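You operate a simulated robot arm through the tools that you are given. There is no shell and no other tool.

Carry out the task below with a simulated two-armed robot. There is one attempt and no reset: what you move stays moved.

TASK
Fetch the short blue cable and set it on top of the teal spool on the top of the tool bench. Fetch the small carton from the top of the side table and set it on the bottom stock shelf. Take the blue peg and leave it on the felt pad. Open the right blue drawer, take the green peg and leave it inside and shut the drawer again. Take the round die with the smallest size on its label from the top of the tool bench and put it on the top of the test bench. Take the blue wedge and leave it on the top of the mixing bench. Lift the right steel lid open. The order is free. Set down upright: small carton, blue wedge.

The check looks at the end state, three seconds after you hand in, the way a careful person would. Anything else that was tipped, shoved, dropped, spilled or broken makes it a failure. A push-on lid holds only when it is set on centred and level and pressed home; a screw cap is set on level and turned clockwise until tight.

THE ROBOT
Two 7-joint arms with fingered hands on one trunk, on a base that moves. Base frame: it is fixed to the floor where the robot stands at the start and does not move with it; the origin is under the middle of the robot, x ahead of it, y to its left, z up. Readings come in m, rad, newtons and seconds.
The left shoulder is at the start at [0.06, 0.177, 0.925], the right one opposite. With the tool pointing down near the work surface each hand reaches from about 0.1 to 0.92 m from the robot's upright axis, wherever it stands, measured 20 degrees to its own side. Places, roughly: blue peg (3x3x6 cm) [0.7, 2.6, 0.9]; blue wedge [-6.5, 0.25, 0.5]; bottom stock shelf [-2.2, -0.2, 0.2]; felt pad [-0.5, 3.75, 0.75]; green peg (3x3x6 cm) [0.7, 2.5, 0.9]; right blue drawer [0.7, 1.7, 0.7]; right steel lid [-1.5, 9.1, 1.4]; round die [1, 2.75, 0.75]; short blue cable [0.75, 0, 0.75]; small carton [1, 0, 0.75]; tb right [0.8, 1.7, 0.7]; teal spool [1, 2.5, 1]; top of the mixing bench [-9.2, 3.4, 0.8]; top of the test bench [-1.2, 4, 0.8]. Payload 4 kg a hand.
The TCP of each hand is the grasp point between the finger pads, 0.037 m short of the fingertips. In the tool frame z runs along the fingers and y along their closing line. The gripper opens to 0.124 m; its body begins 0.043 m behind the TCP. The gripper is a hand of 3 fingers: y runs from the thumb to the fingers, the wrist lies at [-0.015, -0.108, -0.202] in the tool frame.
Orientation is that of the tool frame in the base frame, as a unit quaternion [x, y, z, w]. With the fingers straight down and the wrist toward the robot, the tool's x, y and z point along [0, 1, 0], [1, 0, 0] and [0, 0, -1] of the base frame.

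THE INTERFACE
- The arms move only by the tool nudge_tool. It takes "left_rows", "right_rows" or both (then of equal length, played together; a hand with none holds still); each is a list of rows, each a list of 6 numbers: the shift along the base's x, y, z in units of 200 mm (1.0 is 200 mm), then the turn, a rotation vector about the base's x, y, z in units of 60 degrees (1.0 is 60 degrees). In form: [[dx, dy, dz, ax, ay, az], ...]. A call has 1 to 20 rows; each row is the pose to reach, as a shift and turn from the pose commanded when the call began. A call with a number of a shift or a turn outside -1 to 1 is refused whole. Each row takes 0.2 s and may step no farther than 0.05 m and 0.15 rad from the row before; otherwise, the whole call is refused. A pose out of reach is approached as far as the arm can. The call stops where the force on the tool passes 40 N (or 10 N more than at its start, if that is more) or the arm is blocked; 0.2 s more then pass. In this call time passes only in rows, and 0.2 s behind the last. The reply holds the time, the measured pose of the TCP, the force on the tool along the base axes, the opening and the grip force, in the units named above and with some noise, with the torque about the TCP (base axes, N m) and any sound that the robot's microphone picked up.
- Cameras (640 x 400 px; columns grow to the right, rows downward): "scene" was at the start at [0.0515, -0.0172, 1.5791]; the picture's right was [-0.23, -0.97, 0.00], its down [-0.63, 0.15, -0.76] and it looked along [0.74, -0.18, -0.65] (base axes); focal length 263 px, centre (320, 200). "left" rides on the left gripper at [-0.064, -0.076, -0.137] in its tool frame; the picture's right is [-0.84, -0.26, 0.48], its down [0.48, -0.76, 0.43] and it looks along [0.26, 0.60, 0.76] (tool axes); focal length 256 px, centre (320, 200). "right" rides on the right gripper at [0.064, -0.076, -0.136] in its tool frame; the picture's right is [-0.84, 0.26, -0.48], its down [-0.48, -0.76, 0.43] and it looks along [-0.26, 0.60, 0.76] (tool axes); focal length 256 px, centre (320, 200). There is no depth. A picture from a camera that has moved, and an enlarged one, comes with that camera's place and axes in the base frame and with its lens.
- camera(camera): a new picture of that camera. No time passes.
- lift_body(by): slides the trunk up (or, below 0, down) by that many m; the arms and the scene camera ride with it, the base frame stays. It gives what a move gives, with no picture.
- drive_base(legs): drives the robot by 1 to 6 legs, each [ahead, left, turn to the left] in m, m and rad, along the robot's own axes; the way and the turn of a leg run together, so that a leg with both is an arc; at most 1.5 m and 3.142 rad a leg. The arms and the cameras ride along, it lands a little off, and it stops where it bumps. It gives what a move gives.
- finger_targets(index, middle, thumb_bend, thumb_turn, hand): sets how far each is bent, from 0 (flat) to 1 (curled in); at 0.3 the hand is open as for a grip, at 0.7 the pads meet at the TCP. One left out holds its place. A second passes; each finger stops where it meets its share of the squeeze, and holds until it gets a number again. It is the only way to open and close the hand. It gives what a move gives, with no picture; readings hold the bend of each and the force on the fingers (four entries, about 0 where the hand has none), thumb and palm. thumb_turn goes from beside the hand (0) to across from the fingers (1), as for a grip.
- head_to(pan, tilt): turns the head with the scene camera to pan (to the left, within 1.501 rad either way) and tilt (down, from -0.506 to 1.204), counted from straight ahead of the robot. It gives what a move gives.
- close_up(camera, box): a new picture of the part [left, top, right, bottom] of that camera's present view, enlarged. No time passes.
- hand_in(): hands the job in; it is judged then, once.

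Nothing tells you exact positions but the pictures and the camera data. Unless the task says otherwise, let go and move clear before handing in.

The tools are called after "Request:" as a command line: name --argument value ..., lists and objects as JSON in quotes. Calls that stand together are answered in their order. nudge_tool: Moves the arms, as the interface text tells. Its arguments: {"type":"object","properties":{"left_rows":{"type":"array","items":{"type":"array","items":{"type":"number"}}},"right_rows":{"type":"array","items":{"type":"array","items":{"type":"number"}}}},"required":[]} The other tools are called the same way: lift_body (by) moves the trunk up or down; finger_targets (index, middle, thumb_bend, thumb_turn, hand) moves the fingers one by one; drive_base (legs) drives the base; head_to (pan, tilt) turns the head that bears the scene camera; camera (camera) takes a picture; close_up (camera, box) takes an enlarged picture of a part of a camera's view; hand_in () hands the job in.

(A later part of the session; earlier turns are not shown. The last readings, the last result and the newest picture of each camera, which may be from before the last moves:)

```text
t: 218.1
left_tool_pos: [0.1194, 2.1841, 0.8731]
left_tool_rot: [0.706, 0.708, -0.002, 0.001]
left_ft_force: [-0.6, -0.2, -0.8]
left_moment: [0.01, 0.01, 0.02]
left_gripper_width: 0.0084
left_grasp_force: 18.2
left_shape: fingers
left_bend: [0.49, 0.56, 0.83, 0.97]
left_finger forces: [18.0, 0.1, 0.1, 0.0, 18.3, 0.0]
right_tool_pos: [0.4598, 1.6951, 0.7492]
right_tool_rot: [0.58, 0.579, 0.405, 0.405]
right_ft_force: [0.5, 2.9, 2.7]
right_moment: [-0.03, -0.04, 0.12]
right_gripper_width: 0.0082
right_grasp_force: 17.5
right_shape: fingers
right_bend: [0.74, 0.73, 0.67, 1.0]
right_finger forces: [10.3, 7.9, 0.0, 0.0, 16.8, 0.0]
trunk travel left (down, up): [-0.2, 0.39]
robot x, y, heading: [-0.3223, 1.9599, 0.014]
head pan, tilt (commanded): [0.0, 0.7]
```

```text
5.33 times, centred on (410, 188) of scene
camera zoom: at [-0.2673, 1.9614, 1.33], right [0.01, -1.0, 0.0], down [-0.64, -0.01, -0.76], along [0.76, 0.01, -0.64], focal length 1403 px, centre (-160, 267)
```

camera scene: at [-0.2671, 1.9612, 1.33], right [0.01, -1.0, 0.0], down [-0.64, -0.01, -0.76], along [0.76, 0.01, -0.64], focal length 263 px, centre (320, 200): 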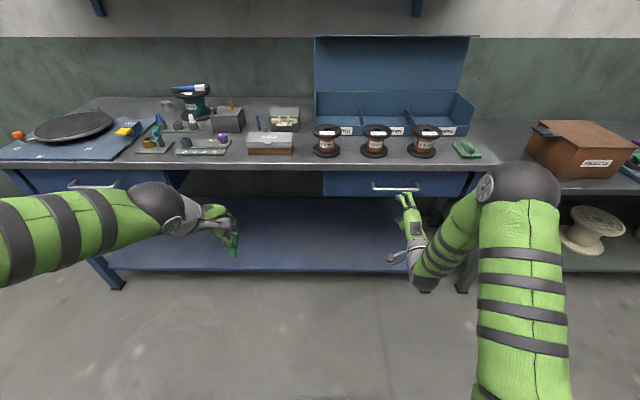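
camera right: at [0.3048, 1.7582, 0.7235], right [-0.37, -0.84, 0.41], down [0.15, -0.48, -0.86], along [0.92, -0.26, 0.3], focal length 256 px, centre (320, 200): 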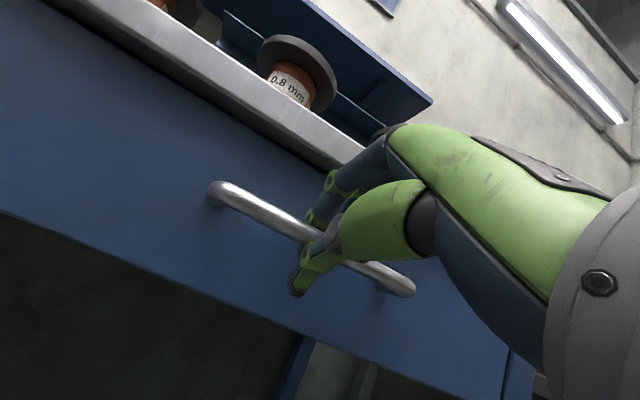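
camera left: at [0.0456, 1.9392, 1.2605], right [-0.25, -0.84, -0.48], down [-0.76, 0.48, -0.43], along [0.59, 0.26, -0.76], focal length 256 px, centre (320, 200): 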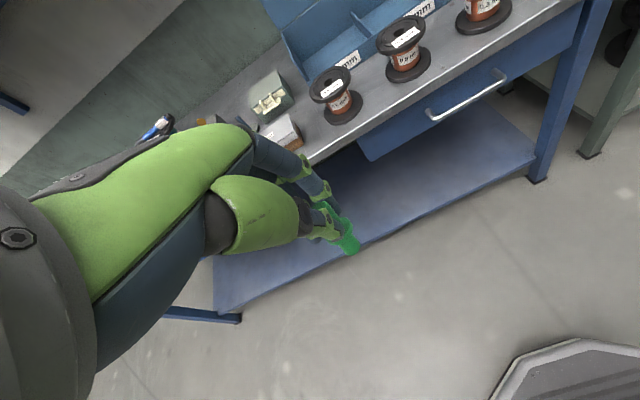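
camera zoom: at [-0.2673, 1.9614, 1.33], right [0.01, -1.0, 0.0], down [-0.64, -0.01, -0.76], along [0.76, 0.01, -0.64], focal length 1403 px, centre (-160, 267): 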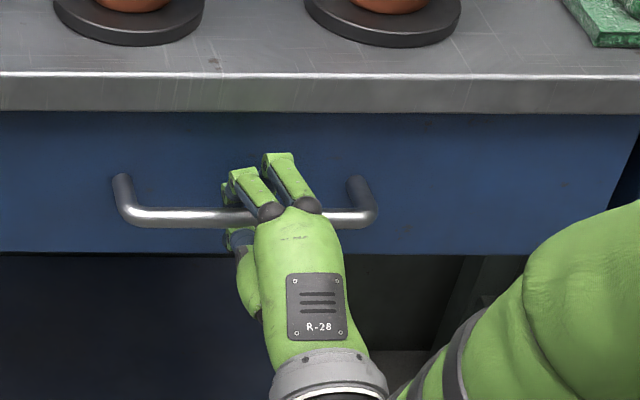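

The bar is hooked and gripped. I'll pull the drawer open slowly.

Request:
nudge_tool --right_rows '[[-0.1, 0, 0, 0, 0, 0], [-0.2, 0, 0, 0, 0, 0], [-0.3, 0, 0, 0, 0, 0], [-0.4, 0, 0, 0, 0, 0], [-0.5, 0, 0, 0, 0, 0]]'

Request:
camera --camera "scene"

```text
t: 219.3
left_tool_pos: [0.1188, 2.1836, 0.8742]
left_tool_rot: [0.705, 0.709, -0.001, 0.001]
left_ft_force: [0.0, -0.5, -0.8]
left_moment: [0.03, 0.04, -0.02]
left_gripper_width: 0.0084
left_grasp_force: 18.3
left_shape: fingers
left_bend: [0.49, 0.56, 0.83, 0.97]
left_finger forces: [18.0, 0.0, 0.0, 0.0, 18.4, 0.0]
right_tool_pos: [0.3598, 1.6945, 0.7475]
right_tool_rot: [0.581, 0.579, 0.404, 0.405]
right_ft_force: [-0.9, 3.5, 1.5]
right_moment: [-0.01, -0.04, 0.13]
right_gripper_width: 0.0077
right_grasp_force: 15.7
right_shape: fingers
right_bend: [0.74, 0.73, 0.67, 1.0]
right_finger forces: [9.7, 6.8, 0.1, 0.0, 16.4, 0.0]
trunk travel left (down, up): [-0.2, 0.39]
robot x, y, heading: [-0.3225, 1.9597, 0.014]
head pan, tilt (commanded): [0.0, 0.7]
```

```text
taken
camera scene: at [-0.2673, 1.9615, 1.3299], right [0.01, -1.0, 0.0], down [-0.64, -0.01, -0.76], along [0.76, 0.01, -0.64], focal length 263 px, centre (320, 200)
```

scene: 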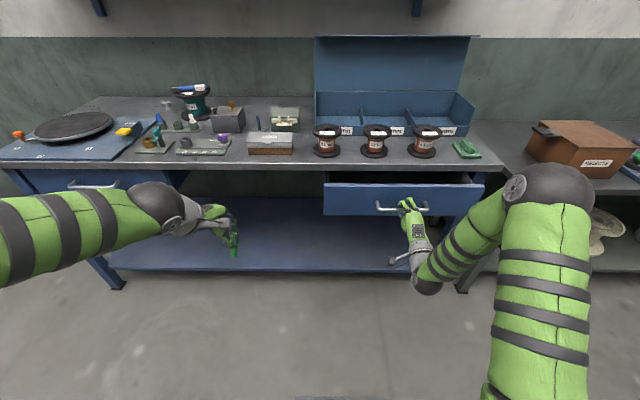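

Request:
nudge_tool --right_rows '[[-0.1, 0, 0, 0, 0, 0], [-0.2, 0, 0, 0, 0, 0], [-0.3, 0, 0, 0, 0, 0], [-0.4, 0, 0, 0, 0, 0], [-0.5, 0, 0, 0, 0, 0]]'

Request:
camera --camera "scene"

Request:
camera --camera "left"

```text
t: 220.5
left_tool_pos: [0.119, 2.1841, 0.8736]
left_tool_rot: [0.705, 0.709, -0.002, 0.001]
left_ft_force: [0.0, -0.2, 0.7]
left_moment: [-0.03, 0.01, 0.01]
left_gripper_width: 0.0079
left_grasp_force: 18.3
left_shape: fingers
left_bend: [0.49, 0.56, 0.83, 0.97]
left_finger forces: [18.0, 0.0, 0.0, 0.0, 18.4, 0.0]
right_tool_pos: [0.2591, 1.6944, 0.749]
right_tool_rot: [0.58, 0.579, 0.405, 0.405]
right_ft_force: [-1.8, 4.1, -1.9]
right_moment: [-0.03, 0.04, 0.14]
right_gripper_width: 0.0079
right_grasp_force: 17.0
right_shape: fingers
right_bend: [0.74, 0.73, 0.67, 1.0]
right_finger forces: [9.5, 7.0, 0.1, 0.0, 17.5, 0.0]
trunk travel left (down, up): [-0.2, 0.39]
robot x, y, heading: [-0.3238, 1.9561, 0.005]
head pan, tilt (commanded): [0.0, 0.7]
```

```text
taken
camera scene: at [-0.267, 1.9614, 1.3299], right [0.01, -1.0, 0.0], down [-0.64, -0.01, -0.76], along [0.76, 0.01, -0.64], focal length 263 px, centre (320, 200)
```

scene: 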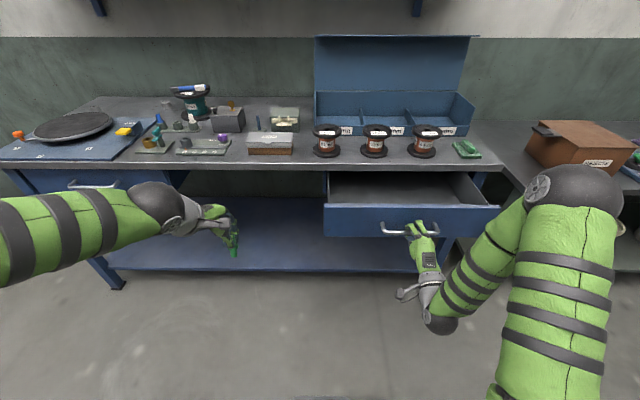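

```text
taken
camera left: at [0.0442, 2.1209, 1.0103], right [-0.25, -0.84, -0.48], down [-0.76, 0.48, -0.43], along [0.59, 0.26, -0.76], focal length 256 px, centre (320, 200)
```

left: 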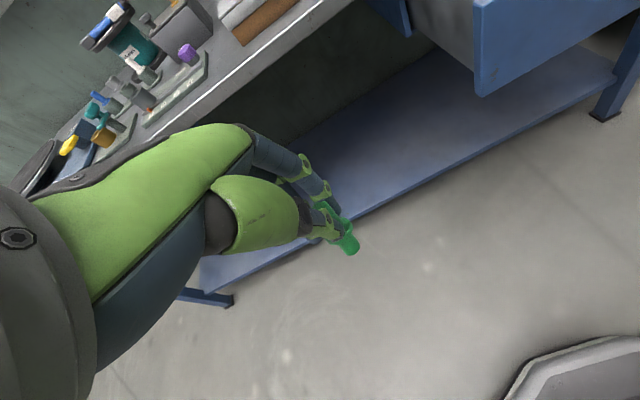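

The drawer is open about 0.2 m. I'll release the handle, move the right hand aside, and bring the peg over the drawer with the left hand.

Request:
finger_targets --hand "right" --index 0.5 --middle 0.5 --thumb_bend 0.42

Request:
nudge_tool --right_rows '[[0, 0, 0.06, 0, 0, 0], [-0.1, 0, 0.12, 0, 0, 0], [-0.3, 0, 0.14, 0, 0, 0], [-0.5, 0, 0.14, 0, 0, 0]]'

Request:
camera --camera "scene"

```text
t: 221.5
left_tool_pos: [0.1199, 2.1847, 0.8729]
left_tool_rot: [0.706, 0.709, -0.002, 0.002]
left_ft_force: [-0.3, 0.4, -0.7]
left_moment: [-0.01, 0.02, 0.0]
left_gripper_width: 0.0083
left_grasp_force: 17.8
left_shape: fingers
left_bend: [0.49, 0.56, 0.83, 0.97]
left_finger forces: [18.0, 0.0, 0.0, 0.1, 18.4, 0.0]
right_tool_pos: [0.259, 1.6942, 0.7487]
right_tool_rot: [0.58, 0.579, 0.405, 0.406]
right_ft_force: [0.0, 0.9, 0.3]
right_moment: [0.01, -0.06, 0.0]
right_gripper_width: 0.0741
right_grasp_force: 0.4
right_shape: fingers
right_bend: [0.5, 0.5, 0.42, 0.97]
right_finger forces: [1.1, 0.1, 0.1, 0.0, 0.0, 0.0]
trunk travel left (down, up): [-0.2, 0.39]
robot x, y, heading: [-0.3218, 1.9589, 0.01]
head pan, tilt (commanded): [0.0, 0.7]
```

```text
t: 222.5
left_tool_pos: [0.1188, 2.1841, 0.8743]
left_tool_rot: [0.705, 0.709, -0.002, 0.0]
left_ft_force: [1.0, -0.1, -0.9]
left_moment: [-0.01, -0.05, -0.01]
left_gripper_width: 0.0082
left_grasp_force: 18.3
left_shape: fingers
left_bend: [0.49, 0.56, 0.83, 0.97]
left_finger forces: [18.0, 0.0, 0.1, 0.0, 18.3, 0.1]
right_tool_pos: [0.234, 1.6811, 0.7495]
right_tool_rot: [0.58, 0.579, 0.405, 0.405]
right_ft_force: [0.2, -0.4, -0.1]
right_moment: [0.03, 0.02, -0.03]
right_gripper_width: 0.0743
right_grasp_force: 0.0
right_shape: fingers
right_bend: [0.5, 0.5, 0.42, 0.97]
right_finger forces: [0.1, 0.0, 0.0, 0.0, 0.0, 0.0]
right hand out of reach, approached as far as the arm can: row 2, 3, 4
trunk travel left (down, up): [-0.2, 0.39]
robot x, y, heading: [-0.3187, 1.9589, 0.006]
head pan, tilt (commanded): [0.0, 0.7]
```

```text
taken
camera scene: at [-0.2674, 1.9614, 1.33], right [0.01, -1.0, 0.0], down [-0.64, -0.01, -0.77], along [0.77, 0.01, -0.64], focal length 263 px, centre (320, 200)
```

scene: 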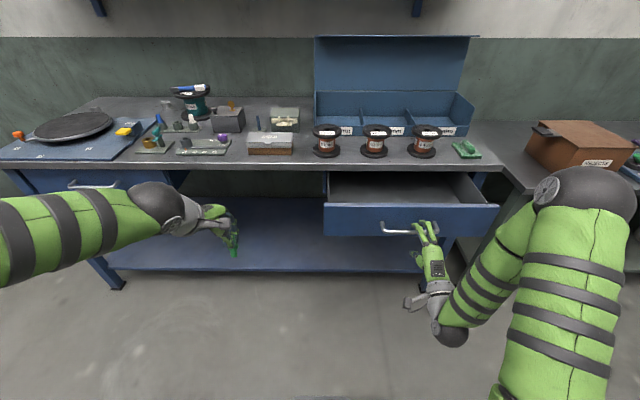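

Request:
drive_base --legs '[[-0.12, 0, 0]]'

Request:
nudge_tool --right_rows '[[0, -0.05, 0.12, 0, 0.12, 0], [0, -0.1, 0.24, 0, 0.24, 0], [0, -0.15, 0.36, 0, 0.36, 0], [0, -0.2, 0.48, 0, 0.48, 0], [0, -0.25, 0.6, 0, 0.6, 0], [0, -0.3, 0.7, 0, 0.72, 0]]'

Request:
camera --camera "scene"

```text
t: 223.8
left_tool_pos: [-0.0023, 2.1818, 0.8741]
left_tool_rot: [0.705, 0.709, -0.001, 0.001]
left_ft_force: [0.5, 0.4, -0.6]
left_moment: [0.03, 0.01, 0.02]
left_gripper_width: 0.0083
left_grasp_force: 18.1
left_shape: fingers
left_bend: [0.49, 0.56, 0.83, 0.97]
left_finger forces: [18.0, 0.1, 0.0, 0.1, 18.2, 0.1]
right_tool_pos: [0.1121, 1.6792, 0.7498]
right_tool_rot: [0.579, 0.579, 0.406, 0.406]
right_ft_force: [-0.3, 1.0, 0.0]
right_moment: [0.0, 0.02, 0.01]
right_gripper_width: 0.0745
right_grasp_force: 0.1
right_shape: fingers
right_bend: [0.5, 0.5, 0.42, 0.97]
right_finger forces: [0.0, 0.0, 0.1, 0.1, 0.1, 0.0]
trunk travel left (down, up): [-0.2, 0.39]
robot x, y, heading: [-0.4429, 1.9545, 0.01]
head pan, tilt (commanded): [0.0, 0.7]
```

```text
t: 225.2
left_tool_pos: [-0.002, 2.1831, 0.874]
left_tool_rot: [0.705, 0.709, -0.002, 0.001]
left_ft_force: [-0.5, -0.2, 0.2]
left_moment: [0.0, -0.01, 0.05]
left_gripper_width: 0.0081
left_grasp_force: 18.1
left_shape: fingers
left_bend: [0.49, 0.56, 0.83, 0.97]
left_finger forces: [18.0, 0.0, 0.1, 0.0, 18.3, 0.0]
right_tool_pos: [0.113, 1.6195, 0.8902]
right_tool_rot: [0.688, 0.688, 0.162, 0.163]
right_ft_force: [0.8, -0.4, 0.4]
right_moment: [-0.02, -0.05, 0.01]
right_gripper_width: 0.0746
right_grasp_force: 0.1
right_shape: fingers
right_bend: [0.5, 0.5, 0.42, 0.97]
right_finger forces: [0.0, 0.1, 0.0, 0.0, 0.0, 0.0]
right hand out of reach, approached as far as the arm can: row 1, 2, 3
trunk travel left (down, up): [-0.2, 0.39]
robot x, y, heading: [-0.4403, 1.9567, 0.012]
head pan, tilt (commanded): [0.0, 0.7]
```

```text
taken
camera scene: at [-0.3882, 1.9599, 1.3299], right [0.01, -1.0, 0.0], down [-0.64, -0.01, -0.76], along [0.76, 0.01, -0.64], focal length 263 px, centre (320, 200)
```

scene: 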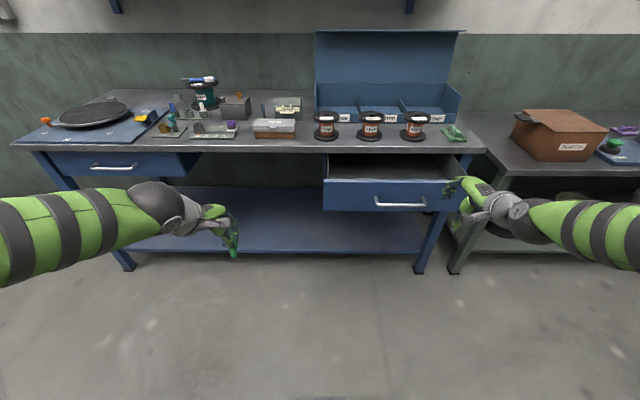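

Request:
nudge_tool --right_rows '[[0, -0.1, 0.2, 0, 0.1, 0], [0, -0.2, 0.4, 0, 0.2, 0], [0, -0.3, 0.6, 0, 0.3, 0], [0, -0.3, 0.7, 0, 0.4, 0]]' --left_rows '[[0, -0.05, 0.2, 0, 0, 0], [0, -0.1, 0.4, 0, 0, 0], [0, -0.15, 0.5, 0, 0, 0], [0, -0.2, 0.5, 0, 0, 0]]'

Request:
drive_base --legs '[[0, -0.16, 0], [0.11, 0, 0]]'

Request:
camera --camera "scene"

Request:
camera --camera "left"

```text
t: 226.2
left_tool_pos: [-0.0014, 2.1426, 0.973]
left_tool_rot: [0.705, 0.71, -0.002, 0.0]
left_ft_force: [0.2, 0.8, 0.4]
left_moment: [0.05, -0.02, 0.03]
left_gripper_width: 0.0084
left_grasp_force: 17.8
left_shape: fingers
left_bend: [0.49, 0.56, 0.83, 0.98]
left_finger forces: [18.0, 0.1, 0.0, 0.0, 18.2, 0.1]
right_tool_pos: [0.1125, 1.56, 1.0292]
right_tool_rot: [0.707, 0.706, 0.016, 0.017]
right_ft_force: [0.5, 0.3, -0.7]
right_moment: [-0.01, 0.01, 0.03]
right_gripper_width: 0.0746
right_grasp_force: 0.1
right_shape: fingers
right_bend: [0.5, 0.5, 0.42, 0.97]
right_finger forces: [0.1, 0.0, 0.1, 0.0, 0.0, 0.1]
trunk travel left (down, up): [-0.2, 0.39]
robot x, y, heading: [-0.4421, 1.9566, 0.01]
head pan, tilt (commanded): [0.0, 0.7]
```

```text
t: 228.4
left_tool_pos: [0.1108, 1.9848, 0.9751]
left_tool_rot: [0.705, 0.709, -0.002, 0.0]
left_ft_force: [-0.1, 0.2, -1.8]
left_moment: [0.03, -0.01, 0.03]
left_gripper_width: 0.0082
left_grasp_force: 17.9
left_shape: fingers
left_bend: [0.49, 0.56, 0.83, 0.98]
left_finger forces: [18.1, 0.0, 0.1, 0.1, 18.2, 0.1]
right_tool_pos: [0.2249, 1.4012, 1.0305]
right_tool_rot: [0.706, 0.707, 0.016, 0.016]
right_ft_force: [-0.8, -0.5, -0.5]
right_moment: [-0.01, -0.01, -0.04]
right_gripper_width: 0.0745
right_grasp_force: 0.1
right_shape: fingers
right_bend: [0.5, 0.5, 0.42, 0.97]
right_finger forces: [0.0, 0.0, 0.1, 0.0, 0.1, 0.0]
trunk travel left (down, up): [-0.2, 0.39]
robot x, y, heading: [-0.3318, 1.795, 0.014]
head pan, tilt (commanded): [0.0, 0.7]
```

```text
taken
camera scene: at [-0.276, 1.801, 1.3299], right [0.01, -1.0, 0.0], down [-0.64, -0.01, -0.76], along [0.76, 0.01, -0.64], focal length 263 px, centre (320, 200)
```

scene: 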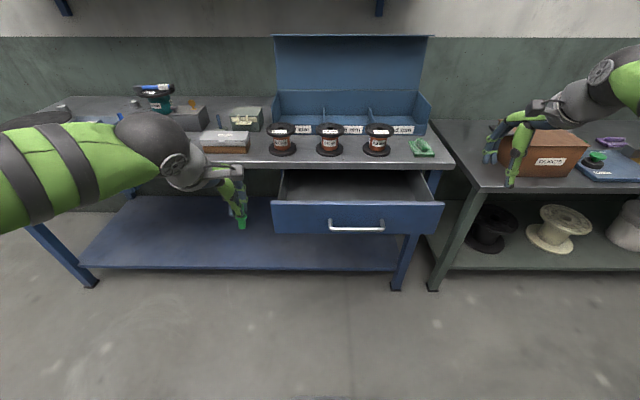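

```text
taken
camera left: at [0.0357, 1.9213, 1.1109], right [-0.25, -0.84, -0.48], down [-0.76, 0.48, -0.43], along [0.59, 0.26, -0.76], focal length 256 px, centre (320, 200)
```

left: 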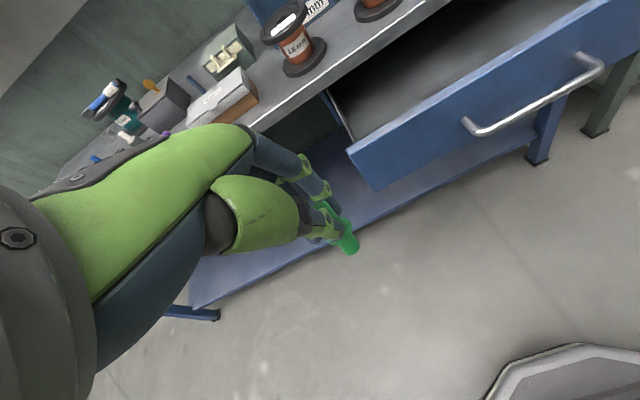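

Request:
nudge_tool --left_rows '[[0.2, -0.1, 0, 0, 0, 0], [0.4, -0.2, 0, 0, 0, 0], [0.6, -0.3, 0, 0, 0, 0], [0.8, -0.45, 0, 0, 0, 0], [1.0, -0.6, 0, 0, 0, 0]]'

Request:
nudge_tool --left_rows '[[0.2, -0.01, -0.1, 0, 0, 0], [0.4, -0.02, -0.2, 0, 0, 0], [0.4, -0.02, -0.4, 0, 0, 0]]'

Request:
camera --camera "scene"

Request:
camera --camera "left"

```text
t: 229.6
left_tool_pos: [0.312, 1.8643, 0.9743]
left_tool_rot: [0.705, 0.709, -0.002, 0.0]
left_ft_force: [-0.4, -0.4, 0.2]
left_moment: [0.01, -0.01, -0.01]
left_gripper_width: 0.0078
left_grasp_force: 18.8
left_shape: fingers
left_bend: [0.49, 0.56, 0.83, 0.98]
left_finger forces: [18.2, 0.0, 0.1, 0.1, 18.5, 0.1]
right_tool_pos: [0.2253, 1.4012, 1.0285]
right_tool_rot: [0.707, 0.707, 0.016, 0.016]
right_ft_force: [-0.7, 0.3, -0.4]
right_moment: [-0.05, 0.02, 0.02]
right_gripper_width: 0.0747
right_grasp_force: 0.1
right_shape: fingers
right_bend: [0.5, 0.5, 0.42, 0.97]
right_finger forces: [0.0, 0.0, 0.1, 0.0, 0.1, 0.0]
trunk travel left (down, up): [-0.2, 0.39]
robot x, y, heading: [-0.3281, 1.794, 0.015]
head pan, tilt (commanded): [0.0, 0.7]
```

```text
t: 230.4
left_tool_pos: [0.3922, 1.8604, 0.8938]
left_tool_rot: [0.704, 0.71, -0.002, 0.0]
left_ft_force: [0.3, 0.3, -0.3]
left_moment: [0.0, 0.02, 0.0]
left_gripper_width: 0.008
left_grasp_force: 18.1
left_shape: fingers
left_bend: [0.49, 0.56, 0.83, 0.98]
left_finger forces: [18.2, 0.0, 0.0, 0.0, 18.3, 0.0]
right_tool_pos: [0.2253, 1.401, 1.0296]
right_tool_rot: [0.707, 0.706, 0.016, 0.017]
right_ft_force: [0.2, 0.5, -0.1]
right_moment: [-0.01, 0.02, 0.01]
right_gripper_width: 0.0747
right_grasp_force: 0.1
right_shape: fingers
right_bend: [0.5, 0.5, 0.42, 0.97]
right_finger forces: [0.0, 0.1, 0.0, 0.0, 0.0, 0.0]
trunk travel left (down, up): [-0.2, 0.39]
robot x, y, heading: [-0.3293, 1.7971, 0.01]
head pan, tilt (commanded): [0.0, 0.7]
```

```text
taken
camera scene: at [-0.276, 1.801, 1.33], right [0.01, -1.0, 0.0], down [-0.64, -0.01, -0.76], along [0.76, 0.01, -0.64], focal length 263 px, centre (320, 200)
```

scene: 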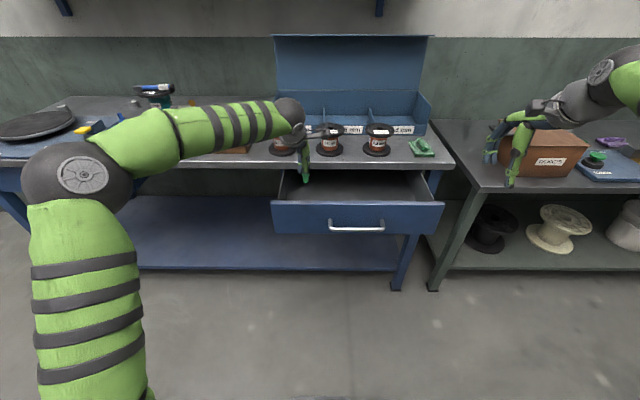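

```text
taken
camera left: at [0.3174, 1.7972, 1.0307], right [-0.25, -0.84, -0.48], down [-0.76, 0.48, -0.43], along [0.59, 0.26, -0.76], focal length 256 px, centre (320, 200)
```

left: 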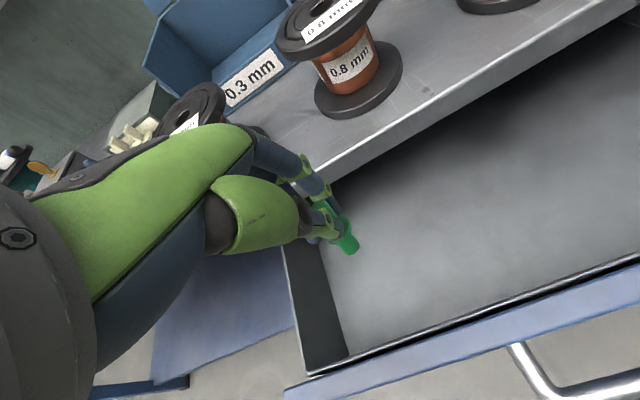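

Request:
nudge_tool --left_rows '[[-0.05, -0.15, -0.1, 0, 0, 0], [-0.05, -0.15, -0.3, 0, 0, 0], [-0.05, -0.15, -0.5, 0, 0, 0]]'

Request:
camera --camera "left"

Request:
close_up --camera "scene" --box '[260, 100, 400, 240]'

```text
t: 231.2
left_tool_pos: [0.3807, 1.8325, 0.7936]
left_tool_rot: [0.705, 0.71, -0.001, 0.001]
left_ft_force: [0.1, 0.3, 0.0]
left_moment: [0.0, 0.0, 0.01]
left_gripper_width: 0.0082
left_grasp_force: 18.4
left_shape: fingers
left_bend: [0.49, 0.56, 0.83, 0.98]
left_finger forces: [18.1, 0.0, 0.0, 0.0, 18.3, 0.0]
right_tool_pos: [0.2258, 1.4008, 1.0292]
right_tool_rot: [0.707, 0.707, 0.017, 0.017]
right_ft_force: [-0.2, 0.1, -0.5]
right_moment: [0.01, 0.04, 0.0]
right_gripper_width: 0.0745
right_grasp_force: 0.0
right_shape: fingers
right_bend: [0.5, 0.5, 0.42, 0.97]
right_finger forces: [0.0, 0.1, 0.0, 0.0, 0.0, 0.0]
trunk travel left (down, up): [-0.2, 0.39]
robot x, y, heading: [-0.3268, 1.7968, 0.012]
head pan, tilt (commanded): [0.0, 0.7]
```

```text
taken
camera left: at [0.3057, 1.7686, 0.9305], right [-0.25, -0.84, -0.48], down [-0.76, 0.48, -0.44], along [0.59, 0.26, -0.76], focal length 256 px, centre (320, 200)
```

left: 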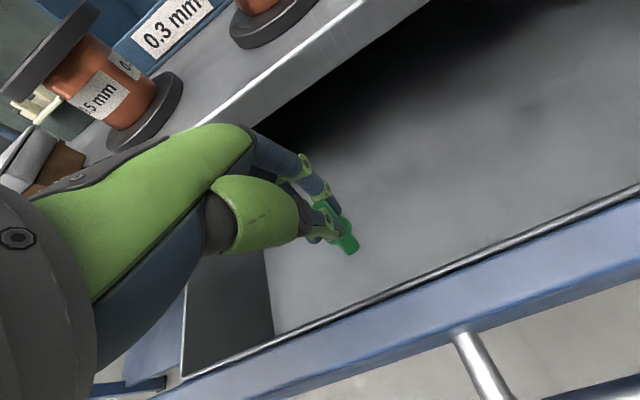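

```text
2.86 times, centred on (330, 170) of scene
camera zoom: at [-0.276, 1.8012, 1.33], right [0.01, -1.0, 0.0], down [-0.64, -0.01, -0.76], along [0.76, 0.01, -0.64], focal length 752 px, centre (291, 286)
```

zoom: 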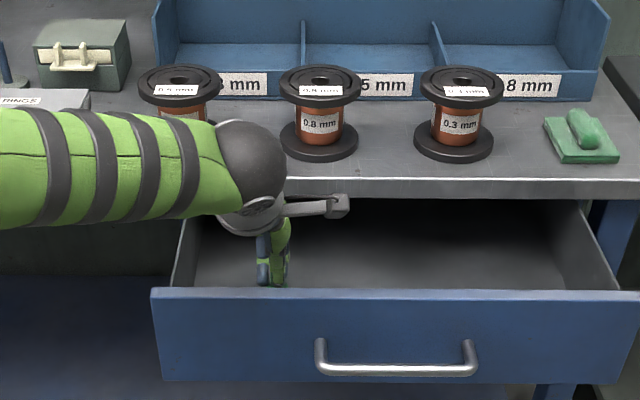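

Request:
nudge_tool --left_rows '[[0, 0, -0.03, 0, 0, 0], [0, 0, -0.06, 0, 0, 0], [0, 0, -0.09, 0, 0, 0]]'

```text
t: 232.0
left_tool_pos: [0.3806, 1.8306, 0.7745]
left_tool_rot: [0.705, 0.709, -0.001, 0.0]
left_ft_force: [-0.3, 1.3, -0.3]
left_moment: [-0.02, -0.03, -0.01]
left_gripper_width: 0.0076
left_grasp_force: 18.1
left_shape: fingers
left_bend: [0.49, 0.56, 0.83, 0.98]
left_finger forces: [18.2, 0.0, 0.1, 0.0, 18.3, 0.0]
right_tool_pos: [0.225, 1.4025, 1.03]
right_tool_rot: [0.707, 0.707, 0.016, 0.017]
right_ft_force: [-0.5, 0.3, -0.4]
right_moment: [0.02, 0.03, -0.01]
right_gripper_width: 0.0746
right_grasp_force: 0.1
right_shape: fingers
right_bend: [0.5, 0.5, 0.42, 0.97]
right_finger forces: [0.1, 0.1, 0.1, 0.1, 0.0, 0.1]
trunk travel left (down, up): [-0.2, 0.39]
robot x, y, heading: [-0.3322, 1.7961, 0.013]
head pan, tilt (commanded): [0.0, 0.7]
```

Request:
nudge_tool --left_rows '[[0, 0, -0.025, 0, 0, 0], [0, 0, -0.05, 0, 0, 0]]'

Request:
camera --camera "left"

```text
t: 232.6
left_tool_pos: [0.3805, 1.8304, 0.7719]
left_tool_rot: [0.705, 0.709, 0.0, 0.004]
left_ft_force: [-1.1, 0.2, 25.7]
left_moment: [-0.19, -0.63, -0.01]
left_gripper_width: 0.0078
left_grasp_force: 26.1
left_shape: fingers
left_bend: [0.48, 0.56, 0.84, 0.98]
left_finger forces: [19.8, 2.2, 0.0, 0.0, 30.7, 0.0]
right_tool_pos: [0.2225, 1.4008, 1.0313]
right_tool_rot: [0.707, 0.707, 0.017, 0.018]
right_ft_force: [0.2, -0.2, 0.3]
right_moment: [0.02, 0.04, 0.02]
right_gripper_width: 0.0748
right_grasp_force: 0.0
right_shape: fingers
right_bend: [0.5, 0.5, 0.42, 0.97]
right_finger forces: [0.1, 0.0, 0.0, 0.0, 0.0, 0.1]
trunk travel left (down, up): [-0.2, 0.39]
robot x, y, heading: [-0.3301, 1.8013, 0.009]
head pan, tilt (commanded): [0.0, 0.7]
```

```text
taken
camera left: at [0.3045, 1.7672, 0.9078], right [-0.25, -0.84, -0.48], down [-0.76, 0.48, -0.44], along [0.6, 0.25, -0.76], focal length 256 px, centre (320, 200)
```

left: 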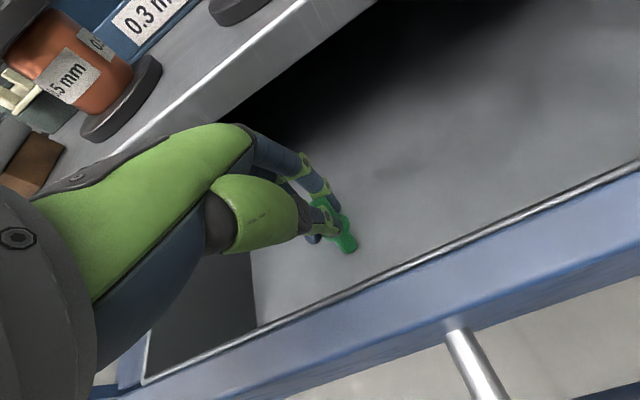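

The peg touches the drawer floor. I'll ease up 2 mm and release it.

Request:
nudge_tool --left_rows '[[0, 0, 0.02, 0, 0, 0]]'

Request:
finger_targets --hand "left" --index 0.42 --middle 0.42 --thumb_bend 0.7

Request:
camera --camera "left"

Request:
nudge_tool --left_rows '[[0, 0, 0.15, 0, 0, 0], [0, 0, 0.35, 0, 0, 0], [0, 0, 0.6, 0, 0, 0], [0, 0, 0.8, 0, 0, 0]]'

Request:
camera --camera "left"

Request:
close_up --camera "scene" --box '[260, 140, 460, 260]'

```text
t: 233.0
left_tool_pos: [0.3793, 1.8318, 0.7721]
left_tool_rot: [0.704, 0.71, -0.001, 0.001]
left_ft_force: [0.9, -1.3, 18.6]
left_moment: [-0.19, -0.59, 0.04]
left_gripper_width: 0.0078
left_grasp_force: 22.4
left_shape: fingers
left_bend: [0.47, 0.56, 0.84, 0.98]
left_finger forces: [19.5, 0.6, 0.1, 0.0, 24.4, 0.0]
right_tool_pos: [0.2248, 1.4012, 1.0294]
right_tool_rot: [0.706, 0.707, 0.016, 0.017]
right_ft_force: [-0.3, 0.1, -0.1]
right_moment: [-0.02, -0.02, 0.01]
right_gripper_width: 0.0745
right_grasp_force: 0.1
right_shape: fingers
right_bend: [0.5, 0.5, 0.42, 0.97]
right_finger forces: [0.1, 0.0, 0.0, 0.1, 0.0, 0.1]
trunk travel left (down, up): [-0.2, 0.39]
robot x, y, heading: [-0.3301, 1.798, 0.014]
head pan, tilt (commanded): [0.0, 0.7]
```

```text
t: 234.0
left_tool_pos: [0.3808, 1.8312, 0.7701]
left_tool_rot: [0.705, 0.709, -0.002, 0.001]
left_ft_force: [-0.3, -0.1, 0.0]
left_moment: [0.03, 0.01, -0.02]
left_gripper_width: 0.0437
left_grasp_force: 0.1
left_shape: fingers
left_bend: [0.42, 0.42, 0.7, 0.98]
left_finger forces: [0.0, 0.1, 0.0, 0.0, 0.0, 0.0]
right_tool_pos: [0.226, 1.4027, 1.0295]
right_tool_rot: [0.707, 0.707, 0.017, 0.017]
right_ft_force: [-0.4, -0.2, -0.7]
right_moment: [-0.01, -0.04, -0.02]
right_gripper_width: 0.0747
right_grasp_force: 0.1
right_shape: fingers
right_bend: [0.5, 0.5, 0.42, 0.97]
right_finger forces: [0.0, 0.0, 0.1, 0.0, 0.1, 0.0]
trunk travel left (down, up): [-0.2, 0.39]
robot x, y, heading: [-0.3347, 1.7992, 0.015]
head pan, tilt (commanded): [0.0, 0.7]
```

```text
taken
camera left: at [0.3054, 1.7676, 0.9071], right [-0.25, -0.84, -0.48], down [-0.76, 0.48, -0.43], along [0.59, 0.26, -0.76], focal length 256 px, centre (320, 200)
```

left: 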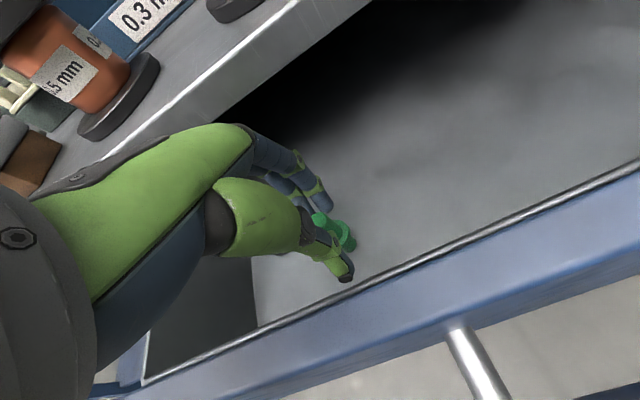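

```text
t: 235.0
left_tool_pos: [0.3807, 1.8308, 0.93]
left_tool_rot: [0.705, 0.71, -0.001, 0.001]
left_ft_force: [0.9, 0.1, 0.3]
left_moment: [-0.01, -0.01, -0.01]
left_gripper_width: 0.0436
left_grasp_force: 0.1
left_shape: fingers
left_bend: [0.42, 0.42, 0.7, 0.98]
left_finger forces: [0.0, 0.0, 0.0, 0.0, 0.0, 0.0]
right_tool_pos: [0.2258, 1.4015, 1.0297]
right_tool_rot: [0.707, 0.707, 0.017, 0.017]
right_ft_force: [-0.5, -0.9, 0.6]
right_moment: [-0.03, 0.01, -0.01]
right_gripper_width: 0.0746
right_grasp_force: 0.1
right_shape: fingers
right_bend: [0.5, 0.5, 0.42, 0.97]
right_finger forces: [0.0, 0.1, 0.0, 0.1, 0.0, 0.0]
trunk travel left (down, up): [-0.2, 0.39]
robot x, y, heading: [-0.3274, 1.7979, 0.011]
head pan, tilt (commanded): [0.0, 0.7]
```

```text
taken
camera left: at [0.3063, 1.7674, 1.0669], right [-0.25, -0.84, -0.48], down [-0.76, 0.48, -0.43], along [0.59, 0.26, -0.76], focal length 256 px, centre (320, 200)
```

left: 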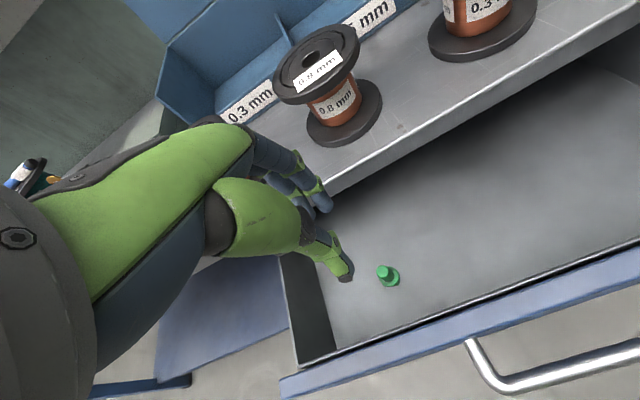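

```text
3.20 times, centred on (360, 200) of scene
camera zoom: at [-0.2762, 1.8011, 1.3299], right [0.01, -1.0, 0.0], down [-0.64, -0.01, -0.76], along [0.76, 0.01, -0.64], focal length 842 px, centre (192, 200)
```

zoom: 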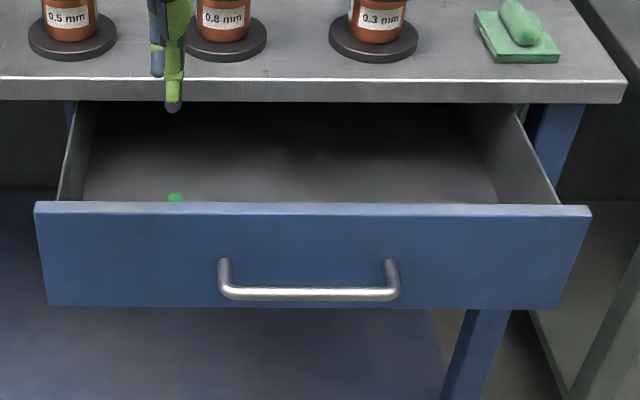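

The green peg stands in the drawer. I'll now bring the left hand out in front and push the handle bar to shut the drawer.

Request:
nudge_tool --left_rows '[[-0.2, 0, 0, 0, 0, 0], [-0.4, -0.05, 0, 0, 0, 0], [-0.6, -0.1, 0, 0, 0, 0], [-0.8, -0.2, 0, 0, 0, 0], [-0.98, -0.3, 0, 0, 0, 0]]'

Request:
finger_targets --hand "left" --index 0.55 --middle 0.55 --thumb_bend 0.6

Request:
nudge_tool --left_rows '[[-0.05, -0.05, -0.2, 0, 0, 0], [-0.05, -0.1, -0.4, 0, 0, 0], [-0.05, -0.15, -0.6, 0, 0, 0], [-0.05, -0.2, -0.8, 0, 0, 0], [-0.05, -0.25, -0.95, 0, 0, 0]]'

Request:
camera --camera "scene"

Request:
camera --camera "left"

```text
t: 236.2
left_tool_pos: [0.1839, 1.7703, 0.9297]
left_tool_rot: [0.704, 0.71, -0.002, 0.001]
left_ft_force: [0.0, 0.6, 0.0]
left_moment: [0.0, 0.01, -0.01]
left_gripper_width: 0.0438
left_grasp_force: 0.1
left_shape: fingers
left_bend: [0.42, 0.42, 0.7, 0.98]
left_finger forces: [0.0, 0.0, 0.1, 0.0, 0.0, 0.0]
right_tool_pos: [0.2258, 1.4016, 1.0295]
right_tool_rot: [0.707, 0.707, 0.017, 0.017]
right_ft_force: [0.5, 0.1, -0.1]
right_moment: [-0.03, 0.02, -0.02]
right_gripper_width: 0.0747
right_grasp_force: 0.0
right_shape: fingers
right_bend: [0.5, 0.5, 0.42, 0.97]
right_finger forces: [0.1, 0.0, 0.0, 0.0, 0.0, 0.1]
trunk travel left (down, up): [-0.2, 0.39]
robot x, y, heading: [-0.3288, 1.7972, 0.011]
head pan, tilt (commanded): [0.0, 0.7]
```

```text
t: 237.2
left_tool_pos: [0.1858, 1.7703, 0.9301]
left_tool_rot: [0.705, 0.709, -0.002, 0.001]
left_ft_force: [0.0, -0.4, -0.3]
left_moment: [-0.02, 0.02, 0.04]
left_gripper_width: 0.0391
left_grasp_force: 0.0
left_shape: fingers
left_bend: [0.55, 0.55, 0.6, 0.98]
left_finger forces: [0.0, 0.1, 0.0, 0.0, 0.0, 0.0]
right_tool_pos: [0.2243, 1.4016, 1.0293]
right_tool_rot: [0.707, 0.707, 0.016, 0.016]
right_ft_force: [1.0, -0.1, -0.6]
right_moment: [-0.01, -0.02, -0.01]
right_gripper_width: 0.0742
right_grasp_force: 0.1
right_shape: fingers
right_bend: [0.5, 0.5, 0.42, 0.97]
right_finger forces: [0.0, 0.0, 0.1, 0.1, 0.0, 0.0]
trunk travel left (down, up): [-0.2, 0.39]
robot x, y, heading: [-0.3304, 1.7971, 0.013]
head pan, tilt (commanded): [0.0, 0.7]
```

```text
t: 238.4
left_tool_pos: [0.175, 1.7212, 0.7418]
left_tool_rot: [0.705, 0.709, -0.002, 0.001]
left_ft_force: [-0.2, -0.6, 0.1]
left_moment: [0.01, 0.01, 0.01]
left_gripper_width: 0.0391
left_grasp_force: 0.0
left_shape: fingers
left_bend: [0.55, 0.55, 0.6, 0.98]
left_finger forces: [0.1, 0.1, 0.0, 0.0, 0.1, 0.1]
right_tool_pos: [0.2258, 1.4013, 1.0294]
right_tool_rot: [0.706, 0.707, 0.016, 0.017]
right_ft_force: [0.1, 0.7, 0.1]
right_moment: [0.0, 0.03, 0.02]
right_gripper_width: 0.0748
right_grasp_force: 0.1
right_shape: fingers
right_bend: [0.5, 0.5, 0.42, 0.97]
right_finger forces: [0.1, 0.1, 0.1, 0.1, 0.0, 0.0]
trunk travel left (down, up): [-0.2, 0.39]
robot x, y, heading: [-0.3288, 1.7989, 0.012]
head pan, tilt (commanded): [0.0, 0.7]
```

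```text
taken
camera scene: at [-0.2762, 1.8011, 1.33], right [0.01, -1.0, 0.0], down [-0.64, -0.01, -0.76], along [0.76, 0.01, -0.64], focal length 263 px, centre (320, 200)
```

scene: 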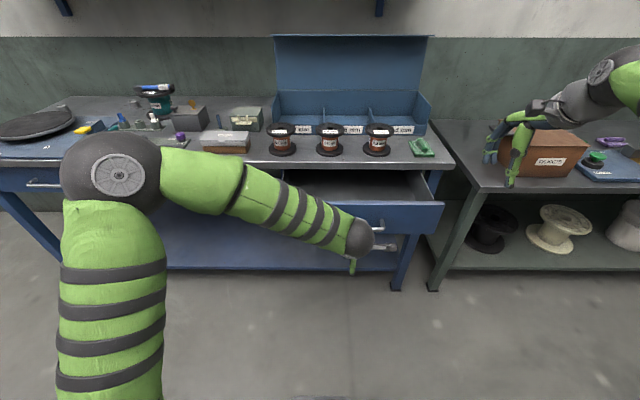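

```text
taken
camera left: at [0.0999, 1.6577, 0.8779], right [-0.25, -0.84, -0.48], down [-0.76, 0.48, -0.43], along [0.59, 0.26, -0.76], focal length 256 px, centre (320, 200)
```

left: 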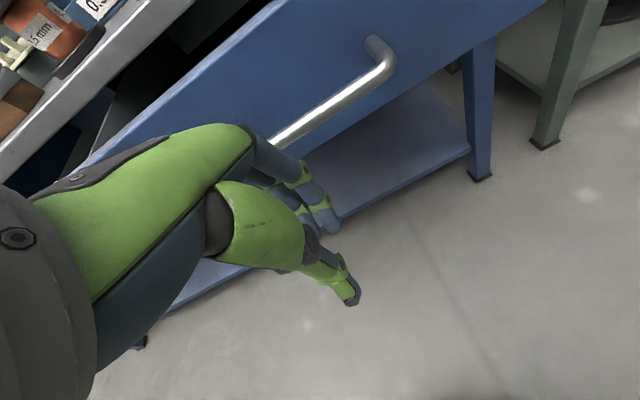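

Request:
nudge_tool --left_rows '[[0.15, 0, 0, 0, 0, 0], [0.3, 0, 0, 0, 0, 0], [0.4, 0, 0, 0, 0, 0], [0.5, 0, 0, 0, 0, 0], [0.6, 0, 0, 0, 0, 0], [0.7, 0, 0, 0, 0, 0], [0.8, 0, 0, 0, 0, 0], [0.9, 0, 0, 0, 0, 0], [1.0, 0, 0, 0, 0, 0]]'

Request:
camera --camera "scene"

Request:
camera --camera "left"

```text
t: 240.4
left_tool_pos: [0.3749, 1.7225, 0.7402]
left_tool_rot: [0.704, 0.71, -0.001, 0.0]
left_ft_force: [0.4, -0.3, -0.4]
left_moment: [-0.02, 0.01, 0.0]
left_gripper_width: 0.0388
left_grasp_force: 0.1
left_shape: fingers
left_bend: [0.55, 0.55, 0.6, 0.98]
left_finger forces: [0.0, 0.1, 0.1, 0.0, 0.0, 0.0]
right_tool_pos: [0.2244, 1.4015, 1.0286]
right_tool_rot: [0.707, 0.707, 0.017, 0.016]
right_ft_force: [-0.4, -0.4, -0.9]
right_moment: [-0.02, 0.02, -0.01]
right_gripper_width: 0.0747
right_grasp_force: 0.0
right_shape: fingers
right_bend: [0.5, 0.5, 0.42, 0.97]
right_finger forces: [0.0, 0.0, 0.0, 0.0, 0.0, 0.1]
trunk travel left (down, up): [-0.2, 0.39]
robot x, y, heading: [-0.3342, 1.7985, 0.011]
head pan, tilt (commanded): [0.0, 0.7]
```

```text
taken
camera scene: at [-0.2761, 1.8011, 1.3299], right [0.01, -1.0, 0.0], down [-0.64, -0.01, -0.76], along [0.76, 0.01, -0.64], focal length 263 px, centre (320, 200)
```

scene: 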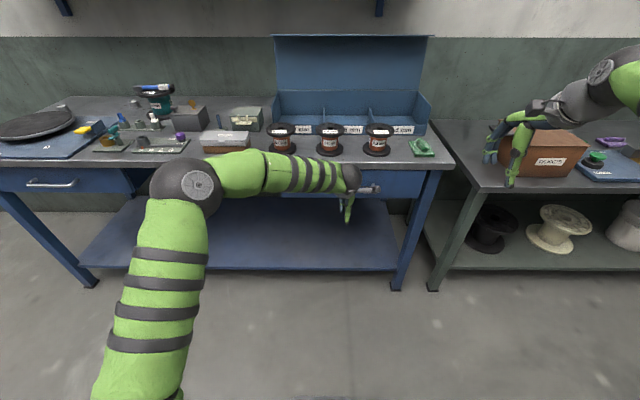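

```text
taken
camera left: at [0.3002, 1.6582, 0.8771], right [-0.25, -0.84, -0.48], down [-0.76, 0.48, -0.43], along [0.59, 0.26, -0.76], focal length 256 px, centre (320, 200)
```

left: 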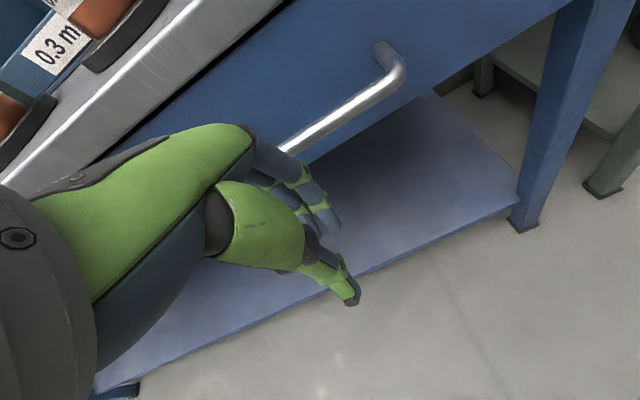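

Request:
nudge_tool --left_rows '[[0.06, 0, 0, 0, 0, 0], [0.12, 0, 0, 0, 0, 0], [0.18, 0, 0, 0, 0, 0], [0.24, 0, 0, 0, 0, 0]]'

Request:
camera --camera "left"

Request:
camera --camera "scene"

```text
t: 241.5
left_tool_pos: [0.4173, 1.7191, 0.745]
left_tool_rot: [0.706, 0.708, -0.002, 0.002]
left_ft_force: [-24.2, 5.4, 10.5]
left_moment: [0.03, -0.77, 0.54]
left_gripper_width: 0.0386
left_grasp_force: 13.3
left_shape: fingers
left_bend: [0.55, 0.7, 0.6, 0.98]
left_finger forces: [0.1, 25.9, 0.1, 0.0, 0.0, 0.1]
right_tool_pos: [0.2222, 1.4024, 1.0304]
right_tool_rot: [0.707, 0.707, 0.017, 0.018]
right_ft_force: [-0.1, -0.1, -0.2]
right_moment: [-0.02, -0.01, -0.03]
right_gripper_width: 0.0748
right_grasp_force: 0.1
right_shape: fingers
right_bend: [0.5, 0.5, 0.42, 0.97]
right_finger forces: [0.1, 0.0, 0.0, 0.1, 0.0, 0.1]
trunk travel left (down, up): [-0.2, 0.39]
robot x, y, heading: [-0.3353, 1.7962, 0.014]
head pan, tilt (commanded): [0.0, 0.7]
stopped in row 4 (left hand): the force on the tool passed its limit at 41 N (the readings are from after the stop); the commanded pose is now the measured one
```

```text
taken
camera left: at [0.342, 1.6555, 0.8818], right [-0.25, -0.84, -0.48], down [-0.76, 0.48, -0.44], along [0.6, 0.25, -0.76], focal length 256 px, centre (320, 200)
```

left: 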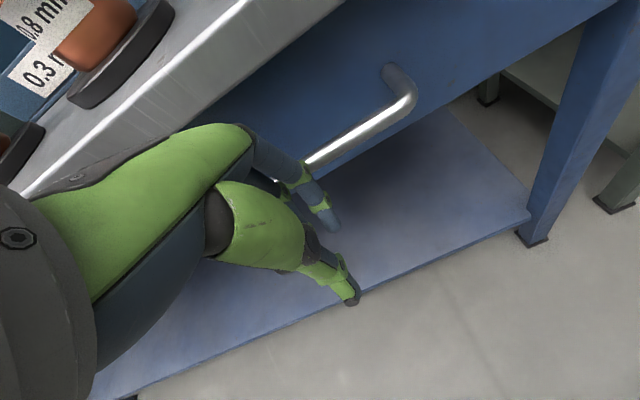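

```text
taken
camera scene: at [-0.2799, 1.8019, 1.3301], right [0.01, -1.0, 0.0], down [-0.64, -0.01, -0.77], along [0.77, 0.01, -0.64], focal length 263 px, centre (320, 200)
```

scene: 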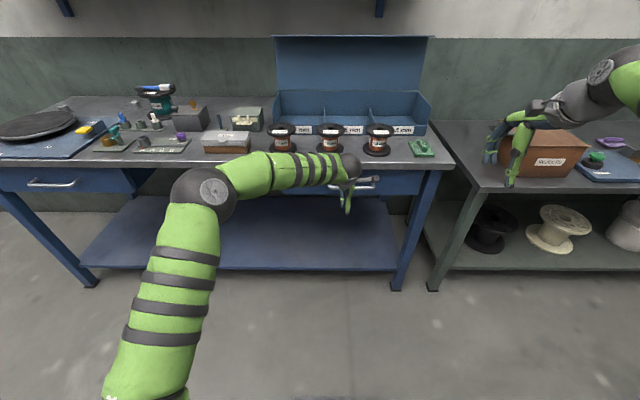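

Request:
nudge_tool --left_rows '[[-0.15, 0, 0, 0, 0, 0], [-0.35, 0, 0, 0, 0, 0], [-0.55, 0, 0.1, 0, 0, 0], [-0.75, 0.1, 0.25, 0, 0, 0], [-0.95, 0.2, 0.4, 0, 0, 0], [-1.0, 0.4, 0.5, 0, 0, 0]]'

Request:
close_up --camera "scene" --box '[260, 140, 460, 260]'

Request:
camera --camera "left"

```text
refused: row 4 steps farther than a row can; nothing moved
```

```text
3.20 times, centred on (360, 200) of scene
camera zoom: at [-0.2799, 1.8019, 1.3301], right [0.01, -1.0, 0.0], down [-0.64, -0.01, -0.77], along [0.77, 0.01, -0.64], focal length 842 px, centre (192, 200)
```

zoom: 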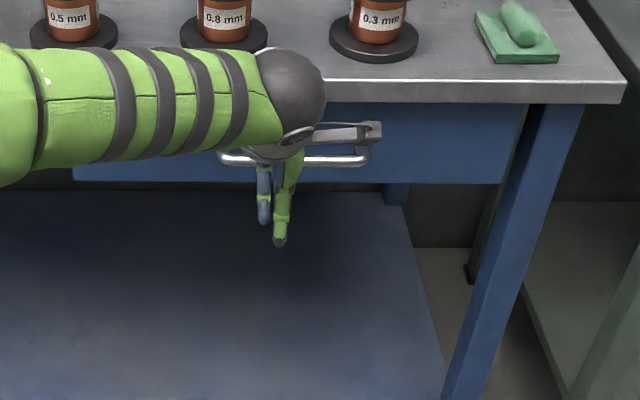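

```text
taken
camera left: at [0.342, 1.6555, 0.8818], right [-0.25, -0.84, -0.48], down [-0.76, 0.48, -0.44], along [0.6, 0.25, -0.76], focal length 256 px, centre (320, 200)
```

left: 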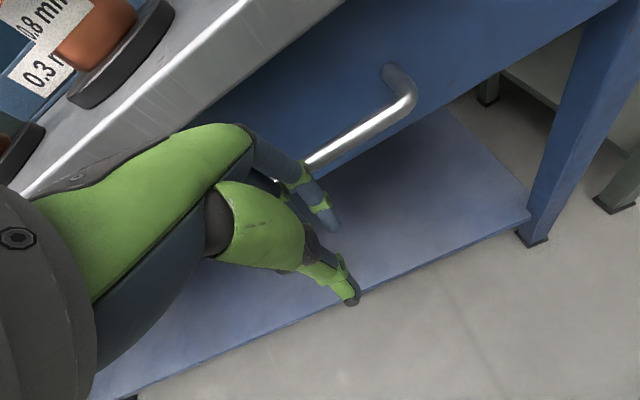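

Request:
nudge_tool --left_rows '[[-0.15, 0, 0, 0, 0, 0], [-0.35, 0, 0, 0, 0, 0], [-0.55, 0, 0.08, 0, 0, 0], [-0.7, 0.1, 0.2, 0, 0, 0], [-0.85, 0.2, 0.32, 0, 0, 0], [-0.95, 0.35, 0.45, 0, 0, 0]]'

Request:
close_up --camera "scene" --box '[260, 140, 460, 260]'

Request:
camera --camera "left"

```text
t: 242.9
left_tool_pos: [0.2299, 1.79, 0.8319]
left_tool_rot: [0.705, 0.71, -0.002, 0.002]
left_ft_force: [1.0, -0.4, -0.1]
left_moment: [0.04, 0.03, 0.01]
left_gripper_width: 0.0388
left_grasp_force: 0.1
left_shape: fingers
left_bend: [0.55, 0.55, 0.6, 0.98]
left_finger forces: [0.1, 0.0, 0.0, 0.0, 0.0, 0.0]
right_tool_pos: [0.2236, 1.4005, 1.0291]
right_tool_rot: [0.707, 0.707, 0.016, 0.017]
right_ft_force: [0.8, -0.7, 0.7]
right_moment: [-0.01, -0.03, 0.01]
right_gripper_width: 0.0744
right_grasp_force: 0.0
right_shape: fingers
right_bend: [0.5, 0.5, 0.42, 0.97]
right_finger forces: [0.0, 0.1, 0.1, 0.0, 0.0, 0.1]
trunk travel left (down, up): [-0.2, 0.39]
robot x, y, heading: [-0.3282, 1.7986, 0.01]
head pan, tilt (commanded): [0.0, 0.7]
```

```text
3.20 times, centred on (360, 200) of scene
camera zoom: at [-0.2772, 1.8012, 1.3299], right [0.01, -1.0, 0.0], down [-0.64, -0.01, -0.76], along [0.76, 0.01, -0.64], focal length 842 px, centre (192, 200)
```

zoom: 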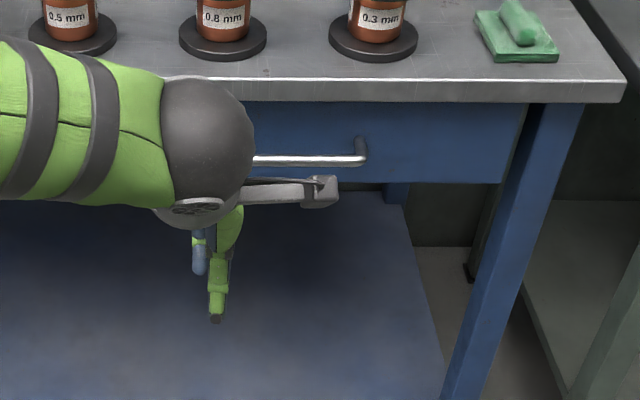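

```text
taken
camera left: at [0.1539, 1.7261, 0.9695], right [-0.25, -0.84, -0.48], down [-0.76, 0.48, -0.44], along [0.59, 0.25, -0.76], focal length 256 px, centre (320, 200)
```

left: 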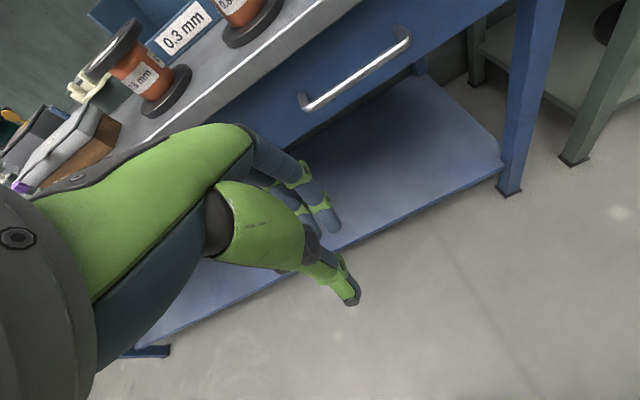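

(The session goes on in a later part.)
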